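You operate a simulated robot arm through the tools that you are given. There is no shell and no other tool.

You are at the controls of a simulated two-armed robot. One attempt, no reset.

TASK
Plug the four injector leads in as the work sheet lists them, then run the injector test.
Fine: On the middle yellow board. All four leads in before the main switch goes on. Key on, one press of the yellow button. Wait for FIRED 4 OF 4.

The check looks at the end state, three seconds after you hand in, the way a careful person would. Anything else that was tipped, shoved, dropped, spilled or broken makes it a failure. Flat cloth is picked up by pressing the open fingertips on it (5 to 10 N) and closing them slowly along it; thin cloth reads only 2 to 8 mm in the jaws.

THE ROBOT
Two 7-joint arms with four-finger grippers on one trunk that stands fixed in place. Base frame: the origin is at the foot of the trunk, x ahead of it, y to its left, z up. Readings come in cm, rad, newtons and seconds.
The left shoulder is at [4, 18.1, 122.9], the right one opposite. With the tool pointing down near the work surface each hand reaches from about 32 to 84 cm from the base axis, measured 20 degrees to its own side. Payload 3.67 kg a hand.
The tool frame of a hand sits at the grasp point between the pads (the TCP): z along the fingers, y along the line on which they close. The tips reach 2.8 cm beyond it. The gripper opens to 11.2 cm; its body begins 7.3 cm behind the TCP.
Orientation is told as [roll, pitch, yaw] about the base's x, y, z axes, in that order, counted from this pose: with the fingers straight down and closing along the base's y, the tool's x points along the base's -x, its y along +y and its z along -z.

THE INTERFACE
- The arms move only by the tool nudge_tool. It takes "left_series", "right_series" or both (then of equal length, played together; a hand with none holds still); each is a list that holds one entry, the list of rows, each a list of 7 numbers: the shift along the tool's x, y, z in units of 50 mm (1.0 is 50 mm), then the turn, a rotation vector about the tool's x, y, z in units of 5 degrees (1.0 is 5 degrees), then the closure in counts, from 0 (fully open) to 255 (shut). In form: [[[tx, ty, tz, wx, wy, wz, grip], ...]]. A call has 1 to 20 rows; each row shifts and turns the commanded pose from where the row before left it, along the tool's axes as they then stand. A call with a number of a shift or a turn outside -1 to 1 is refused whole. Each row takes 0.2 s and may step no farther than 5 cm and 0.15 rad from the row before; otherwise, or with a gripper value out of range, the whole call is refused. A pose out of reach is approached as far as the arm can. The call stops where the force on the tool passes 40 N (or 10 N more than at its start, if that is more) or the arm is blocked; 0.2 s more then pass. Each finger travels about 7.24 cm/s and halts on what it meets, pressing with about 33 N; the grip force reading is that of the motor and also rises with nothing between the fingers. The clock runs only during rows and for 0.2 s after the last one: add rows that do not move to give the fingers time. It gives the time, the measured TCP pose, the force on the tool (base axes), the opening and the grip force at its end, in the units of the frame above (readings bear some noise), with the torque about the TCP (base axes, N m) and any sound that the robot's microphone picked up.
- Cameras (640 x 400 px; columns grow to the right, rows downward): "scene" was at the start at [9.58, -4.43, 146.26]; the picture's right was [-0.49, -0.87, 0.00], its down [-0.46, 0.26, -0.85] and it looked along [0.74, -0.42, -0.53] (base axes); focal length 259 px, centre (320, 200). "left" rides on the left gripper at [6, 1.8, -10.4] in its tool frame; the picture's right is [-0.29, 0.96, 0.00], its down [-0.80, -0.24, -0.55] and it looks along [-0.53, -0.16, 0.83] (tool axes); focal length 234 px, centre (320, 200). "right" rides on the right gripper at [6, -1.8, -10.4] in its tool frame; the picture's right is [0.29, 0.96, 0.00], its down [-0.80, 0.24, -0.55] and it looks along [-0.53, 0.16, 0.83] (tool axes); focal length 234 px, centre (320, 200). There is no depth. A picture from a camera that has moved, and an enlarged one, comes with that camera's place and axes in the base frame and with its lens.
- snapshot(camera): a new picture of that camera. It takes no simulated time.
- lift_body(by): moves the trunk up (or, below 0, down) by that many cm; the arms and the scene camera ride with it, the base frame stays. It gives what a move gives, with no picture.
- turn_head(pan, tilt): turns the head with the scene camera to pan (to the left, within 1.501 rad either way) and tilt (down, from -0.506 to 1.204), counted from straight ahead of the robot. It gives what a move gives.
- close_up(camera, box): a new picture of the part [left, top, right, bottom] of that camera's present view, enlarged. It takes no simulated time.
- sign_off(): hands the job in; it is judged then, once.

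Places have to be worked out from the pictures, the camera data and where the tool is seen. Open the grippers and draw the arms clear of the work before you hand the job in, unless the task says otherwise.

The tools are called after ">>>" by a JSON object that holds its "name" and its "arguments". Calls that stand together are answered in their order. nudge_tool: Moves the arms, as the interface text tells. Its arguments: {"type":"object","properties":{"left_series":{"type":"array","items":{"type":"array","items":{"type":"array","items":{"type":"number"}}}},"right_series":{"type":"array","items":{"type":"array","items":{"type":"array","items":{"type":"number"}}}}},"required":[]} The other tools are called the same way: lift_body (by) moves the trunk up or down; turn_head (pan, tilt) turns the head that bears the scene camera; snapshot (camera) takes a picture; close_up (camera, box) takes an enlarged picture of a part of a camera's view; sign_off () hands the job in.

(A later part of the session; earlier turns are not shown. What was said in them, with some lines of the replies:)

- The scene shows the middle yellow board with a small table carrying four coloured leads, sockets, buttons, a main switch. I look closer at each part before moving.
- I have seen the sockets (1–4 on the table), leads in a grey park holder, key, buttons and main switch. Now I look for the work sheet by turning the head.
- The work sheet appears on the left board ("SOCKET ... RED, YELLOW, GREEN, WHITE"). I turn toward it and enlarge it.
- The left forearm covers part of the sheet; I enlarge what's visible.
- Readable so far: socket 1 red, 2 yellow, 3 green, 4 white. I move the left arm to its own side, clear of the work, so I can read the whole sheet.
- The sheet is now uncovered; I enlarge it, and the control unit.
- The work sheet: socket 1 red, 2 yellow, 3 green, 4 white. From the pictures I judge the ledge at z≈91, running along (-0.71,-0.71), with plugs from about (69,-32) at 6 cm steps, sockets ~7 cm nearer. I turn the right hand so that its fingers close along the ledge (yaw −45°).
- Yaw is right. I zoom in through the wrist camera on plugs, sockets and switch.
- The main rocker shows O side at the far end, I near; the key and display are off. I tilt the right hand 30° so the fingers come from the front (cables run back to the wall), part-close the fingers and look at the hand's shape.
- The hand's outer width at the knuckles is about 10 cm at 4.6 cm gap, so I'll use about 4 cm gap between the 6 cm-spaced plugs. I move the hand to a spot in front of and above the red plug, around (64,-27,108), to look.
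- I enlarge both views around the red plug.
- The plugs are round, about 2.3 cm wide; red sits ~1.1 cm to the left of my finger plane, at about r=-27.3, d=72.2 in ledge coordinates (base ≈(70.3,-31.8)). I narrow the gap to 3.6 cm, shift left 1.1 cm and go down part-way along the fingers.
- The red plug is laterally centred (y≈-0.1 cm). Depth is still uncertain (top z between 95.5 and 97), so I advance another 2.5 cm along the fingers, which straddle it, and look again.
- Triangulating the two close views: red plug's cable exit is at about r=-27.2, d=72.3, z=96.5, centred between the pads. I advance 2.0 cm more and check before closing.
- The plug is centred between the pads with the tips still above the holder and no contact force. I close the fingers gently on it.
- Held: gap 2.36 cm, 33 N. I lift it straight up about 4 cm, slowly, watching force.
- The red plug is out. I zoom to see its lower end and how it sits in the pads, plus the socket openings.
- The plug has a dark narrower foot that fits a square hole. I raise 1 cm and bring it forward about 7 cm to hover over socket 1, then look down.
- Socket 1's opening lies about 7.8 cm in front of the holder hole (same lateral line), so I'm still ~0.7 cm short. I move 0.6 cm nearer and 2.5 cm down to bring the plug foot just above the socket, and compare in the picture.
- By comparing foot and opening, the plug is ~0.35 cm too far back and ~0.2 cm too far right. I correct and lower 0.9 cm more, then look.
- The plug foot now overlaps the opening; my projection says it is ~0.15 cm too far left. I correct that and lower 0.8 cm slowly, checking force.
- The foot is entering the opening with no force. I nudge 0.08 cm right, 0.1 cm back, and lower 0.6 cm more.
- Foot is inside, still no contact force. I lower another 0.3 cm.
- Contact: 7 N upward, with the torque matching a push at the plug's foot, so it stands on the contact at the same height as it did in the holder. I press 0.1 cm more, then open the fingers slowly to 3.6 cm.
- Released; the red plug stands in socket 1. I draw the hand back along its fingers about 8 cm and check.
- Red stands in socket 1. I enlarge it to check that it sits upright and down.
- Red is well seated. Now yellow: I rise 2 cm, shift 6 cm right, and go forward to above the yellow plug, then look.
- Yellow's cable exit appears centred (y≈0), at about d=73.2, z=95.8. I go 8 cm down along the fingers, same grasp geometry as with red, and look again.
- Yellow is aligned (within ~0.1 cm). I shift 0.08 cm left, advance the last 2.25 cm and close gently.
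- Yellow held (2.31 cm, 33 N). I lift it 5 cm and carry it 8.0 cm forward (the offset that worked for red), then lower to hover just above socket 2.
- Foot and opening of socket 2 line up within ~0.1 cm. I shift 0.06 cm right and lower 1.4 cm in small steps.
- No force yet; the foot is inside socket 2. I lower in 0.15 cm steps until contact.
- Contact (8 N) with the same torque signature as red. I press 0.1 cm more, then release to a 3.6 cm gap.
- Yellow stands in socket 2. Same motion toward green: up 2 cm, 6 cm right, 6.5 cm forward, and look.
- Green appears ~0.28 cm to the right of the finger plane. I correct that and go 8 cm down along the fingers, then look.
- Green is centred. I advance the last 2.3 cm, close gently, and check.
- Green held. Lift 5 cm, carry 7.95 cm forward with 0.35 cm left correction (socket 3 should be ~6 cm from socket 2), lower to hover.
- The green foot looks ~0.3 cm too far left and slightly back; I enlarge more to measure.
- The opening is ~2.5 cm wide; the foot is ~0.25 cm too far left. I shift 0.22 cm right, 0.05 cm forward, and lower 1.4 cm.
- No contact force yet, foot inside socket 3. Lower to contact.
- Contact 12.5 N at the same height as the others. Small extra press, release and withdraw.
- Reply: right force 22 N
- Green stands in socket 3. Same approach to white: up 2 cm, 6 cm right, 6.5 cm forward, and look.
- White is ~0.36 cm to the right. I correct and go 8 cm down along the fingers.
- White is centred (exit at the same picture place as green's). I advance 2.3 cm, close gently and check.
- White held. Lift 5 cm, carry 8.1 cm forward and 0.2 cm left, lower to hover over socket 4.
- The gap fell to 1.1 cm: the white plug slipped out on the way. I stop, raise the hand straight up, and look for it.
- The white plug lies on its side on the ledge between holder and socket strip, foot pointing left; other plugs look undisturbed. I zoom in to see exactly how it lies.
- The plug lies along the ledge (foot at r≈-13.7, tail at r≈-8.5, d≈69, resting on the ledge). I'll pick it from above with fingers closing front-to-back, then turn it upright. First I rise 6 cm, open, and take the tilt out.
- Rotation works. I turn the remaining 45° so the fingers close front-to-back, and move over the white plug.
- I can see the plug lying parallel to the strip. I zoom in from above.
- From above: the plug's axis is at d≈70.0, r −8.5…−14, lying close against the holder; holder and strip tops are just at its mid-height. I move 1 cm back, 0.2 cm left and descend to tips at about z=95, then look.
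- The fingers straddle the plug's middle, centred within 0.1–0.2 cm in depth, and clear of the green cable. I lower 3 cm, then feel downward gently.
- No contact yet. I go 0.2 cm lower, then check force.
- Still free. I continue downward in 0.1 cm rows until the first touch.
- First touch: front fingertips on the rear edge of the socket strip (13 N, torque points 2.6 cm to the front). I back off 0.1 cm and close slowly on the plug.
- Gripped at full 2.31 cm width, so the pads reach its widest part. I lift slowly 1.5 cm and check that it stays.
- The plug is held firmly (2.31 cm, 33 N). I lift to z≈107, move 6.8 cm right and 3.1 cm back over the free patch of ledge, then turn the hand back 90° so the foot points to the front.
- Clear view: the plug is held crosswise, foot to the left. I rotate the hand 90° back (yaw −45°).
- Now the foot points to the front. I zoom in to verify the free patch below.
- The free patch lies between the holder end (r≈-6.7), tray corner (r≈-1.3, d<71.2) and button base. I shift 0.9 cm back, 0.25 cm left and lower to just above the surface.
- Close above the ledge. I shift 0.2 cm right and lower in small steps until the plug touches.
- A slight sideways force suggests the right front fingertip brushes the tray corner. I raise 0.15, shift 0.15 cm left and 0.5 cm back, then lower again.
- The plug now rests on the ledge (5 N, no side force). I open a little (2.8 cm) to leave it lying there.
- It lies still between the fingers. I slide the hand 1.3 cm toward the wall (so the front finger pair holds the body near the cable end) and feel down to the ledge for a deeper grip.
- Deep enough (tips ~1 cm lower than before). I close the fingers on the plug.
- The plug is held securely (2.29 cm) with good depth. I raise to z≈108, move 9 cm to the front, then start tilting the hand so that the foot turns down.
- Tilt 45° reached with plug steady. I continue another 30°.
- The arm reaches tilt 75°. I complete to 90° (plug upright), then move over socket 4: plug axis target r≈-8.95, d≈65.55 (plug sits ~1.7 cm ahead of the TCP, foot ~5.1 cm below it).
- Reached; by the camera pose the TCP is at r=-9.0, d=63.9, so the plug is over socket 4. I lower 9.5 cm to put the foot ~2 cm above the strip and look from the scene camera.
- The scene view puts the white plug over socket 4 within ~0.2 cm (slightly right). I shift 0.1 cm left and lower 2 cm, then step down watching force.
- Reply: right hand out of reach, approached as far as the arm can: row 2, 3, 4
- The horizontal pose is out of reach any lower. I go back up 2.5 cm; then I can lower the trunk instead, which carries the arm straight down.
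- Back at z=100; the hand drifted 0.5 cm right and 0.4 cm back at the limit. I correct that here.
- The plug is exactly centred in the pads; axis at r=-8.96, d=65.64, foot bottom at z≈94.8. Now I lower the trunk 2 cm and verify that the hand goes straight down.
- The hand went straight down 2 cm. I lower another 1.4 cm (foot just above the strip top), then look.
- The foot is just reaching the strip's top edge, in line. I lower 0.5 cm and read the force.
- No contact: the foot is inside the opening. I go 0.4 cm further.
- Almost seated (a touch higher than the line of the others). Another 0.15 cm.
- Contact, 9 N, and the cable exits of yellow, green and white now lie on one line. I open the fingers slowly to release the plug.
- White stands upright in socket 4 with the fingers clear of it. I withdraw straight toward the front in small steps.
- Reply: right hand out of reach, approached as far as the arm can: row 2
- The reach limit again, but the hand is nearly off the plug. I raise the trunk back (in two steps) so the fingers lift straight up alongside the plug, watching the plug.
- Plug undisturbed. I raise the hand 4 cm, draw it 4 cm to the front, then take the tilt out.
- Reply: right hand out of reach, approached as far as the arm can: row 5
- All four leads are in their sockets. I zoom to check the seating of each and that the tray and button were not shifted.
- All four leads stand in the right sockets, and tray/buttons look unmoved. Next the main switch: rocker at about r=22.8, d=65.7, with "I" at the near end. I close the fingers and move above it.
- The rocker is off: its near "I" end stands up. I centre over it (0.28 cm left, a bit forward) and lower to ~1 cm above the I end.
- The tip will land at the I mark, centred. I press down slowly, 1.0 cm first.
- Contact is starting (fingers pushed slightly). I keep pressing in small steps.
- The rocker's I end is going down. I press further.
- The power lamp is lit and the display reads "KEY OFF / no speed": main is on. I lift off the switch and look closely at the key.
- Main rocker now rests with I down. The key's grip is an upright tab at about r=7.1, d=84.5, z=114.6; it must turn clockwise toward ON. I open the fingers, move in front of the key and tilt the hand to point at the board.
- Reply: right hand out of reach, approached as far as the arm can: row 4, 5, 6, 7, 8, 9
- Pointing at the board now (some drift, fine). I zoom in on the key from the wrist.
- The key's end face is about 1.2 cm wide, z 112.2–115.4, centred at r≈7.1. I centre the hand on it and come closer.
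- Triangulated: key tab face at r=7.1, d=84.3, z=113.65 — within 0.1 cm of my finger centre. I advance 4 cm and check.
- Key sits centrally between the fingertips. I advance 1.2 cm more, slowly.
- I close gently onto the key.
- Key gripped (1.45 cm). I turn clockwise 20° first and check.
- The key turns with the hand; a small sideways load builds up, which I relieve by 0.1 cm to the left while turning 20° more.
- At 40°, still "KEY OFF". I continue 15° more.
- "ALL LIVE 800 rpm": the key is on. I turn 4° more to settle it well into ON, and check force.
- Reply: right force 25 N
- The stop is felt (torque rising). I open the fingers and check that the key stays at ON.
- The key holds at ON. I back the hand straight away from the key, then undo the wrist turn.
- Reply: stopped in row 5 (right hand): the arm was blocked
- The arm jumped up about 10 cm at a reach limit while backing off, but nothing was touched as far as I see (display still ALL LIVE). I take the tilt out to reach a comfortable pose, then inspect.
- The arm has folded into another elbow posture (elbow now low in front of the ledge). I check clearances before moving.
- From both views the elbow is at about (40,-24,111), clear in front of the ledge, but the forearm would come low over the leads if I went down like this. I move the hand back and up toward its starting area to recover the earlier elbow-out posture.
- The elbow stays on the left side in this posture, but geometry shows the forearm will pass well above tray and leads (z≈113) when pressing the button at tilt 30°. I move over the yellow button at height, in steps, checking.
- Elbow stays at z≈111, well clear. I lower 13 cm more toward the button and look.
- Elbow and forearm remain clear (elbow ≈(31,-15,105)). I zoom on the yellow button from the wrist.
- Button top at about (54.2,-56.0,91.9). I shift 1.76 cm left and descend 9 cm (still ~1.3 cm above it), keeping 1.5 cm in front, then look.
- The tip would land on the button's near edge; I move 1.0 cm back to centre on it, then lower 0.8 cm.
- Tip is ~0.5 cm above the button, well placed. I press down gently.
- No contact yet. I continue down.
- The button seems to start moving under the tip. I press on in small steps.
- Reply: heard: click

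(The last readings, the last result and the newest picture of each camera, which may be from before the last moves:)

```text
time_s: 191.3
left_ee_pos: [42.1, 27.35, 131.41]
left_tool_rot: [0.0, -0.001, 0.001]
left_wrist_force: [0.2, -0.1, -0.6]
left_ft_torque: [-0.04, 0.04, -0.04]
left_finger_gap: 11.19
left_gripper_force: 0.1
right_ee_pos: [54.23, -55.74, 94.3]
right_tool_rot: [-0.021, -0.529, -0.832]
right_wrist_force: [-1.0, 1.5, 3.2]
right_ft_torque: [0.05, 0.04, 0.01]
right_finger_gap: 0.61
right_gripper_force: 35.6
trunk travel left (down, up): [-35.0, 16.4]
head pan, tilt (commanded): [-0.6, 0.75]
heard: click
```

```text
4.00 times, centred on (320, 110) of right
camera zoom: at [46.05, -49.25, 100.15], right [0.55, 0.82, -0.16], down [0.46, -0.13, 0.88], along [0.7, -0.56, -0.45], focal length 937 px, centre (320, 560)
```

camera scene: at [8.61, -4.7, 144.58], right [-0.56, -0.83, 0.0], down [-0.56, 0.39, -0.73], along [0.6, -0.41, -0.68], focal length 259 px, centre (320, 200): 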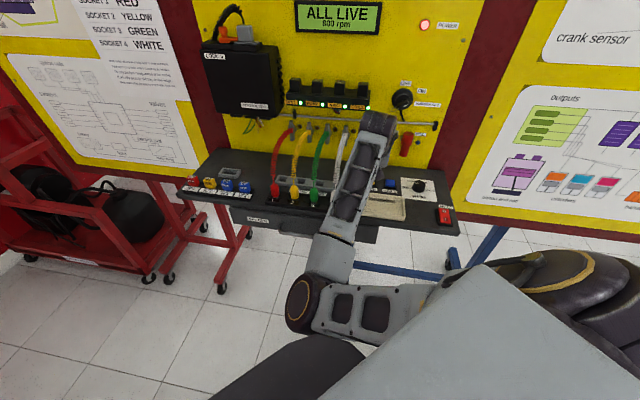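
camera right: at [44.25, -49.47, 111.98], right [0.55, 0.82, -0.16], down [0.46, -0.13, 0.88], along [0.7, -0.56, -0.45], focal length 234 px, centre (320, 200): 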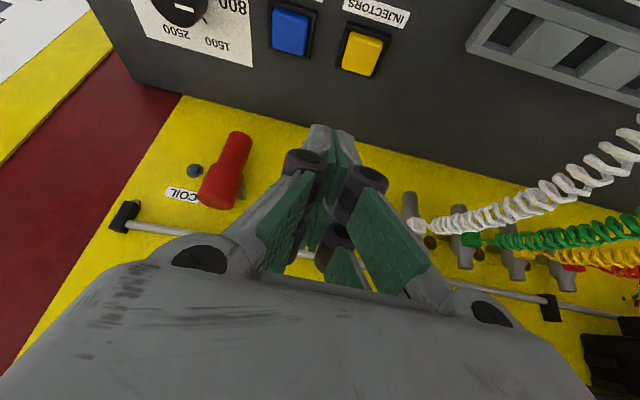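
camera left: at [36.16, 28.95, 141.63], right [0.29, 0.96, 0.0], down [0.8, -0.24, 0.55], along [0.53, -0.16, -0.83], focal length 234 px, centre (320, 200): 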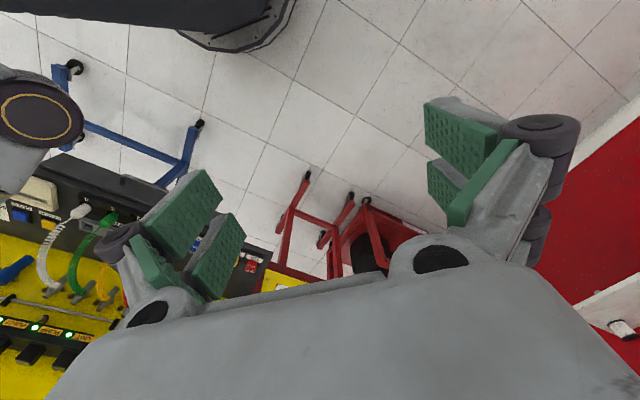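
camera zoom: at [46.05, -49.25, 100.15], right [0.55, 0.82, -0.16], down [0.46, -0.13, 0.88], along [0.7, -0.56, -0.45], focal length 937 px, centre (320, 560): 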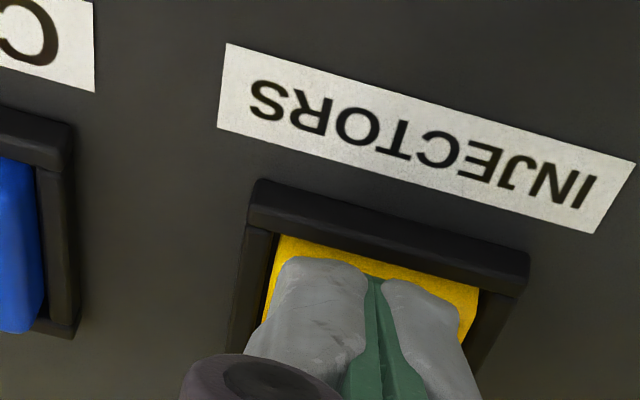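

A click was heard and the display shows "TESTING". I lift straight off the button in one motion and wait for the result.

>>> {"name": "nudge_tool", "arguments": {"right_series": [[[-0.06, 0, -0.104, 0, 0, 0, 255], [-0.2, 0, -0.3464, 0, 0, 0, 255], [-0.2, 0, -0.3464, 0, 0, 0, 255], [-0.2, 0, -0.3464, 0, 0, 0, 255], [0, 0, 0, 0, 0, 0, 255]]]}}

>>> {"name": "close_up", "arguments": {"camera": "scene", "box": [280, 0, 440, 100]}}

```text
time_s: 192.5
left_ee_pos: [42.19, 27.31, 131.3]
left_tool_rot: [0.0, 0.002, -0.001]
left_wrist_force: [0.4, 0.7, 0.8]
left_ft_torque: [0.0, -0.02, 0.02]
left_finger_gap: 11.19
left_gripper_force: 0.0
right_ee_pos: [54.23, -55.76, 100.77]
right_tool_rot: [-0.023, -0.53, -0.832]
right_wrist_force: [0.3, -0.2, 0.9]
right_ft_torque: [0.0, -0.01, 0.01]
right_finger_gap: 0.0
right_gripper_force: 35.8
trunk travel left (down, up): [-35.0, 16.4]
head pan, tilt (commanded): [-0.6, 0.75]
```

```text
4.00 times, centred on (360, 50) of scene
camera zoom: at [8.61, -4.69, 144.58], right [-0.56, -0.83, 0.0], down [-0.56, 0.39, -0.73], along [0.6, -0.41, -0.68], focal length 1036 px, centre (160, 800)
```

zoom: 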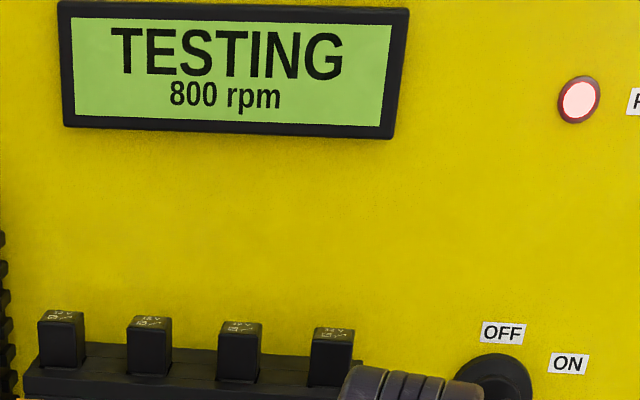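

The test is running. I draw the hand up and away from the board while waiting.

>>> {"name": "nudge_tool", "arguments": {"right_series": [[[0.06, 0, -0.5, 0, 0, 0, 255], [0.06, 0, -0.5, 0, 0, 0, 255], [0.06, 0, -0.5, 0, 0, 0, 255], [0.06, 0, -0.5, 0, 0, 0, 255], [0, 0, 0, 0, 0, 0, 255], [0, 0, 0, 0, 0, 0, 255], [0, 0, 0, 0, 0, 0, 255], [0, 0, 0, 0, 0, 0, 255], [0, 0, 0, 0, 0, 0, 255], [0, 0, 0, 0, 0, 0, 255]]]}}

>>> {"name": "snapshot", "arguments": {"camera": "scene"}}

>>> {"name": "snapshot", "arguments": {"camera": "right"}}

```text
time_s: 194.7
left_ee_pos: [42.17, 27.17, 131.32]
left_tool_rot: [-0.002, 0.0, 0.0]
left_wrist_force: [-0.4, 0.2, -0.3]
left_ft_torque: [0.01, 0.0, 0.02]
left_finger_gap: 11.23
left_gripper_force: 0.1
right_ee_pos: [50.36, -50.98, 108.73]
right_tool_rot: [-0.022, -0.53, -0.831]
right_wrist_force: [-0.2, -0.4, 0.2]
right_ft_torque: [-0.03, -0.02, 0.02]
right_finger_gap: 0.0
right_gripper_force: 35.8
trunk travel left (down, up): [-35.0, 16.4]
head pan, tilt (commanded): [-0.6, 0.75]
```

```text
taken
camera scene: at [8.62, -4.7, 144.58], right [-0.56, -0.83, 0.0], down [-0.56, 0.39, -0.73], along [0.6, -0.41, -0.68], focal length 259 px, centre (320, 200)
```

scene: 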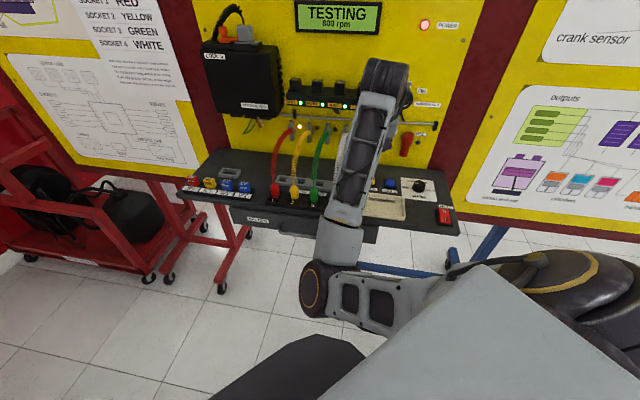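

```text
taken
camera right: at [42.2, -44.54, 114.66], right [0.55, 0.82, -0.16], down [0.46, -0.13, 0.88], along [0.7, -0.56, -0.45], focal length 234 px, centre (320, 200)
```

right: 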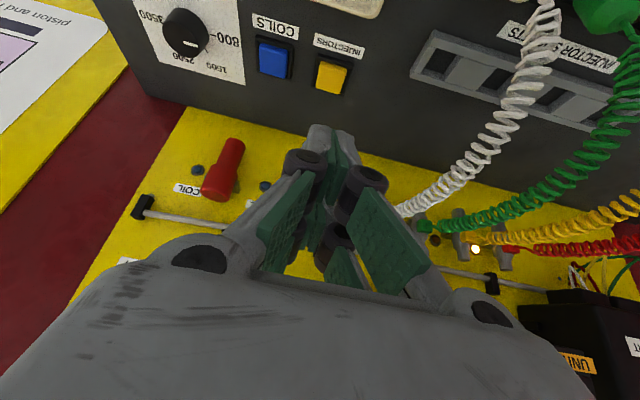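

Injector lamps are firing in turn. I wait 2 s more without moving.

>>> {"name": "nudge_tool", "arguments": {"right_series": [[[0, 0, 0, 0, 0, 0, 200], [0, 0, 0, 0, 0, 0, 200], [0, 0, 0, 0, 0, 0, 200], [0, 0, 0, 0, 0, 0, 200], [0, 0, 0, 0, 0, 0, 200], [0, 0, 0, 0, 0, 0, 200], [0, 0, 0, 0, 0, 0, 200], [0, 0, 0, 0, 0, 0, 200], [0, 0, 0, 0, 0, 0, 200], [0, 0, 0, 0, 0, 0, 200]]]}}

>>> {"name": "close_up", "arguments": {"camera": "scene", "box": [270, 0, 450, 130]}}

```text
time_s: 196.9
left_ee_pos: [42.25, 27.16, 131.33]
left_tool_rot: [-0.001, 0.001, 0.001]
left_wrist_force: [-0.1, 0.4, -0.4]
left_ft_torque: [0.02, 0.03, 0.03]
left_finger_gap: 11.19
left_gripper_force: 0.0
right_ee_pos: [50.38, -51.14, 108.83]
right_tool_rot: [-0.023, -0.532, -0.834]
right_wrist_force: [0.2, 0.0, -1.0]
right_ft_torque: [-0.02, 0.0, -0.04]
right_finger_gap: 2.43
right_gripper_force: 0.1
trunk travel left (down, up): [-35.0, 16.4]
head pan, tilt (commanded): [-0.6, 0.75]
```

```text
3.08 times, centred on (360, 65) of scene
camera zoom: at [8.62, -4.7, 144.58], right [-0.56, -0.83, 0.0], down [-0.56, 0.39, -0.73], along [0.6, -0.41, -0.68], focal length 797 px, centre (197, 615)
```

zoom: 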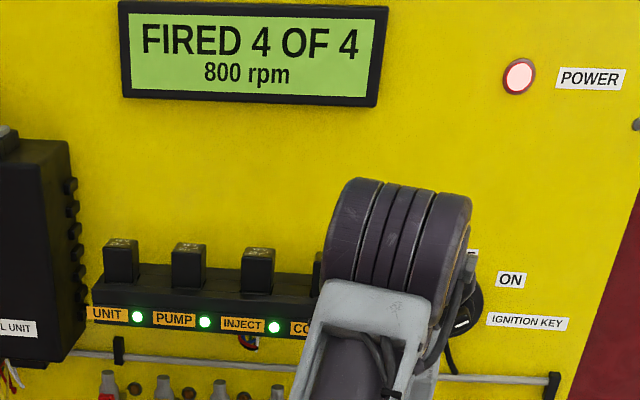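

"FIRED 4 OF 4". I open the gripper and draw the right hand up and back, clear of the work.

>>> {"name": "nudge_tool", "arguments": {"right_series": [[[-0.3, 0, -0.52, 0, 0, 0, 150], [-0.36, 0, -0.62, 0, 0, 0, 100], [-0.36, 0, -0.62, 0, 0, 0, 50], [-0.36, 0, -0.62, 0, 0, 0, 0], [-0.36, 0, -0.62, 0, 0, 0, 0], [0.4, 0, -0.23, 0, 0, 0, 0], [0.4, 0, -0.23, 0, 0, 0, 0], [0.3, 0, -0.17, 0, 0, 0, 0], [0, 0, 0, 0, 0, 0, 0], [0, 0, 0, 0, 0, 0, 0]]]}}

>>> {"name": "snapshot", "arguments": {"camera": "scene"}}

>>> {"name": "snapshot", "arguments": {"camera": "right"}}

>>> {"name": "snapshot", "arguments": {"camera": "left"}}

```text
time_s: 199.1
left_ee_pos: [42.25, 27.23, 131.27]
left_tool_rot: [-0.001, 0.001, 0.003]
left_wrist_force: [0.3, -0.1, 0.3]
left_ft_torque: [-0.02, -0.02, 0.0]
left_finger_gap: 11.2
left_gripper_force: 0.1
right_ee_pos: [46.57, -46.46, 126.11]
right_tool_rot: [-0.024, -0.533, -0.832]
right_wrist_force: [0.3, 0.4, 0.5]
right_ft_torque: [-0.04, 0.0, 0.04]
right_finger_gap: 11.19
right_gripper_force: 0.0
right hand out of reach, approached as far as the arm can: row 8
trunk travel left (down, up): [-35.0, 16.4]
head pan, tilt (commanded): [-0.6, 0.75]
```

```text
taken
camera scene: at [8.6, -4.66, 144.58], right [-0.56, -0.83, 0.0], down [-0.56, 0.39, -0.73], along [0.6, -0.41, -0.68], focal length 259 px, centre (320, 200)
```

scene: 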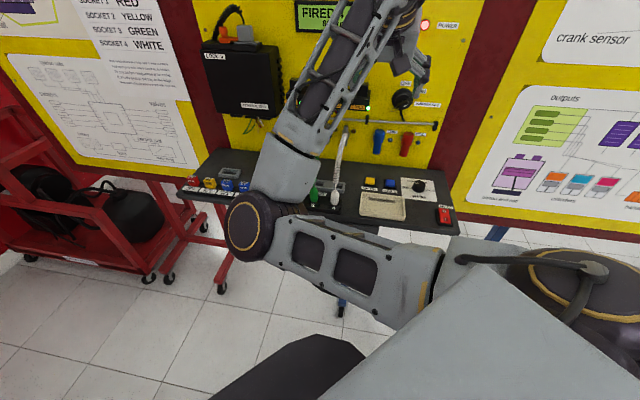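

```text
taken
camera right: at [38.4, -39.93, 131.95], right [0.55, 0.82, -0.17], down [0.46, -0.13, 0.88], along [0.7, -0.56, -0.45], focal length 234 px, centre (320, 200)
```

right: 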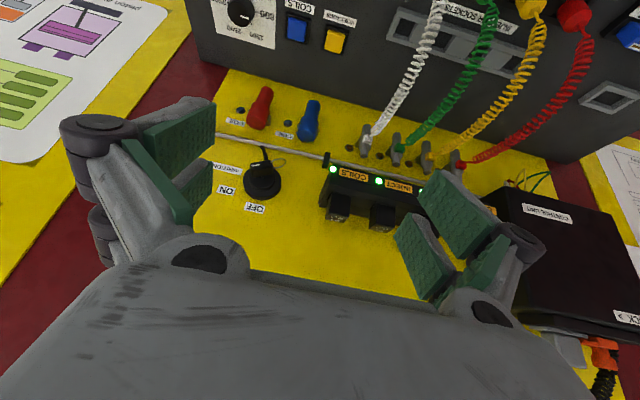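

```text
taken
camera left: at [36.15, 28.96, 141.62], right [0.29, 0.96, 0.0], down [0.8, -0.24, 0.55], along [0.53, -0.16, -0.83], focal length 234 px, centre (320, 200)
```

left: 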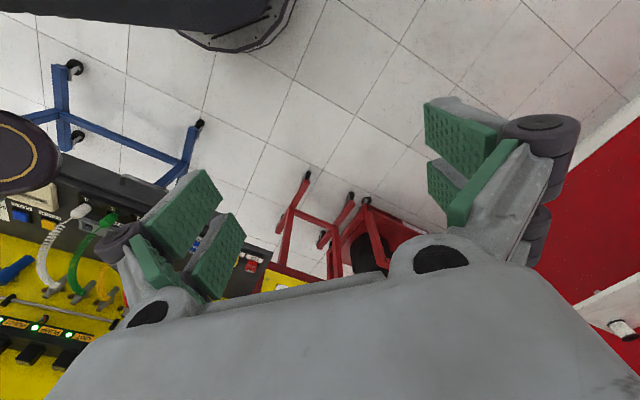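

The right hand is clear and open. I do a final check of all plugs, display, switch, tray and neighbours.

>>> {"name": "close_up", "arguments": {"camera": "right", "box": [360, 0, 640, 130]}}

>>> {"name": "turn_head", "arguments": {"pan": -0.75, "tilt": 0.5}}

>>> {"name": "snapshot", "arguments": {"camera": "scene"}}

>>> {"name": "close_up", "arguments": {"camera": "left", "box": [0, 150, 160, 300]}}

```text
2.29 times, centred on (500, 65) of right
camera zoom: at [38.4, -39.93, 131.95], right [0.55, 0.82, -0.17], down [0.46, -0.13, 0.88], along [0.7, -0.56, -0.45], focal length 535 px, centre (-91, 509)
```

zoom: 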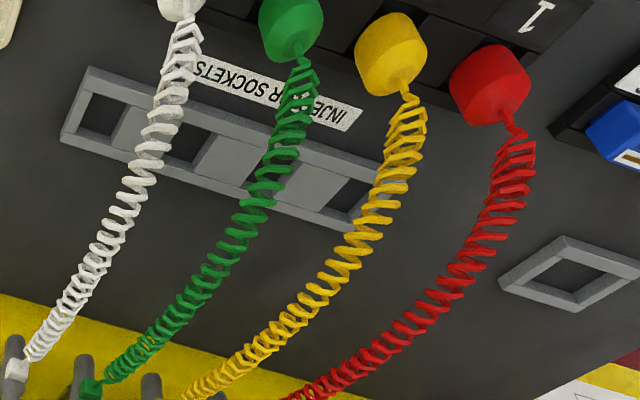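

```text
time_s: 199.9
left_ee_pos: [42.24, 27.35, 131.27]
left_tool_rot: [0.0, 0.0, -0.002]
left_wrist_force: [0.2, -0.2, 0.4]
left_ft_torque: [-0.04, -0.01, 0.03]
left_finger_gap: 11.2
left_gripper_force: 0.1
right_ee_pos: [46.54, -46.6, 126.05]
right_tool_rot: [-0.022, -0.533, -0.833]
right_wrist_force: [0.6, 0.0, -0.6]
right_ft_torque: [0.0, 0.01, 0.0]
right_finger_gap: 11.21
right_gripper_force: 0.0
trunk travel left (down, up): [-35.0, 16.4]
head pan, tilt (commanded): [-0.75, 0.499]
```

```text
taken
camera scene: at [8.44, -6.22, 146.77], right [-0.68, -0.73, 0.0], down [-0.35, 0.33, -0.88], along [0.64, -0.6, -0.48], focal length 259 px, centre (320, 200)
```

scene: 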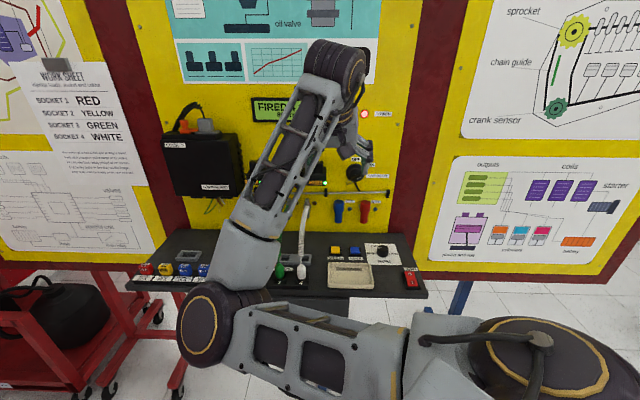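

```text
2.67 times, centred on (80, 225) of left
camera zoom: at [36.17, 28.92, 141.63], right [0.29, 0.96, 0.0], down [0.8, -0.24, 0.55], along [0.53, -0.16, -0.83], focal length 624 px, centre (960, 133)
```

zoom: 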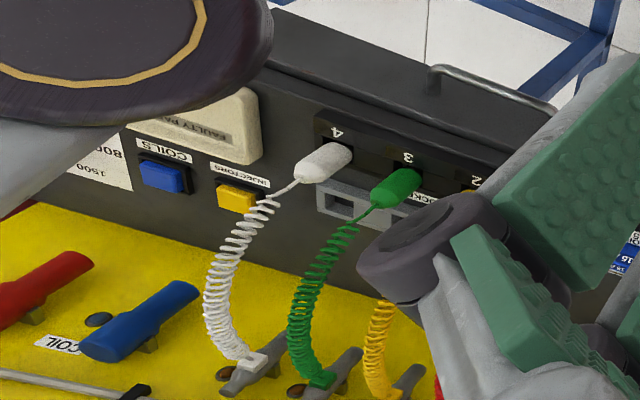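

Everything is in place: red, yellow, green and white stand in sockets 1–4, main is on, the key is at ON, and the display holds FIRED 4 OF 4. Both grippers are open and clear, so I hand the job in.

>>> {"name": "sign_off", "arguments": {}}

```text
The job is handed in.
```

The injector test ran and the display read FIRED 4 OF 4, so I handed the job in. The judge's result is not back.

- **Leads:** I plugged them in as the work sheet lists them, red in socket 1, yellow in 2, green in 3 and white in 4. Each was pushed down until I felt it stand on its contact.
- **Test:** The main switch went on only after all four leads were in. Then I turned the key to ON and pressed the yellow button once; I heard one click.

Three things did not go smoothly:

- **White plug dropped:** The white plug slipped out of the gripper on its way to socket 4 and fell on its side on the ledge. I picked it up, turned it upright and seated it. It stands level with the others in the pictures.
- **Tray touched:** While I was setting the white plug down, a fingertip brushed the corner of the faulty-parts tray. The tray looked unmoved afterwards.
- **Arm jump:** While backing off from the key, the right arm hit a reach limit and jumped up about 10 cm. Nothing looked disturbed in the pictures I took after it.

At hand-in both grippers were open. The right hand was about 35 cm above the ledge, with its elbow in front of the ledge and touching nothing.
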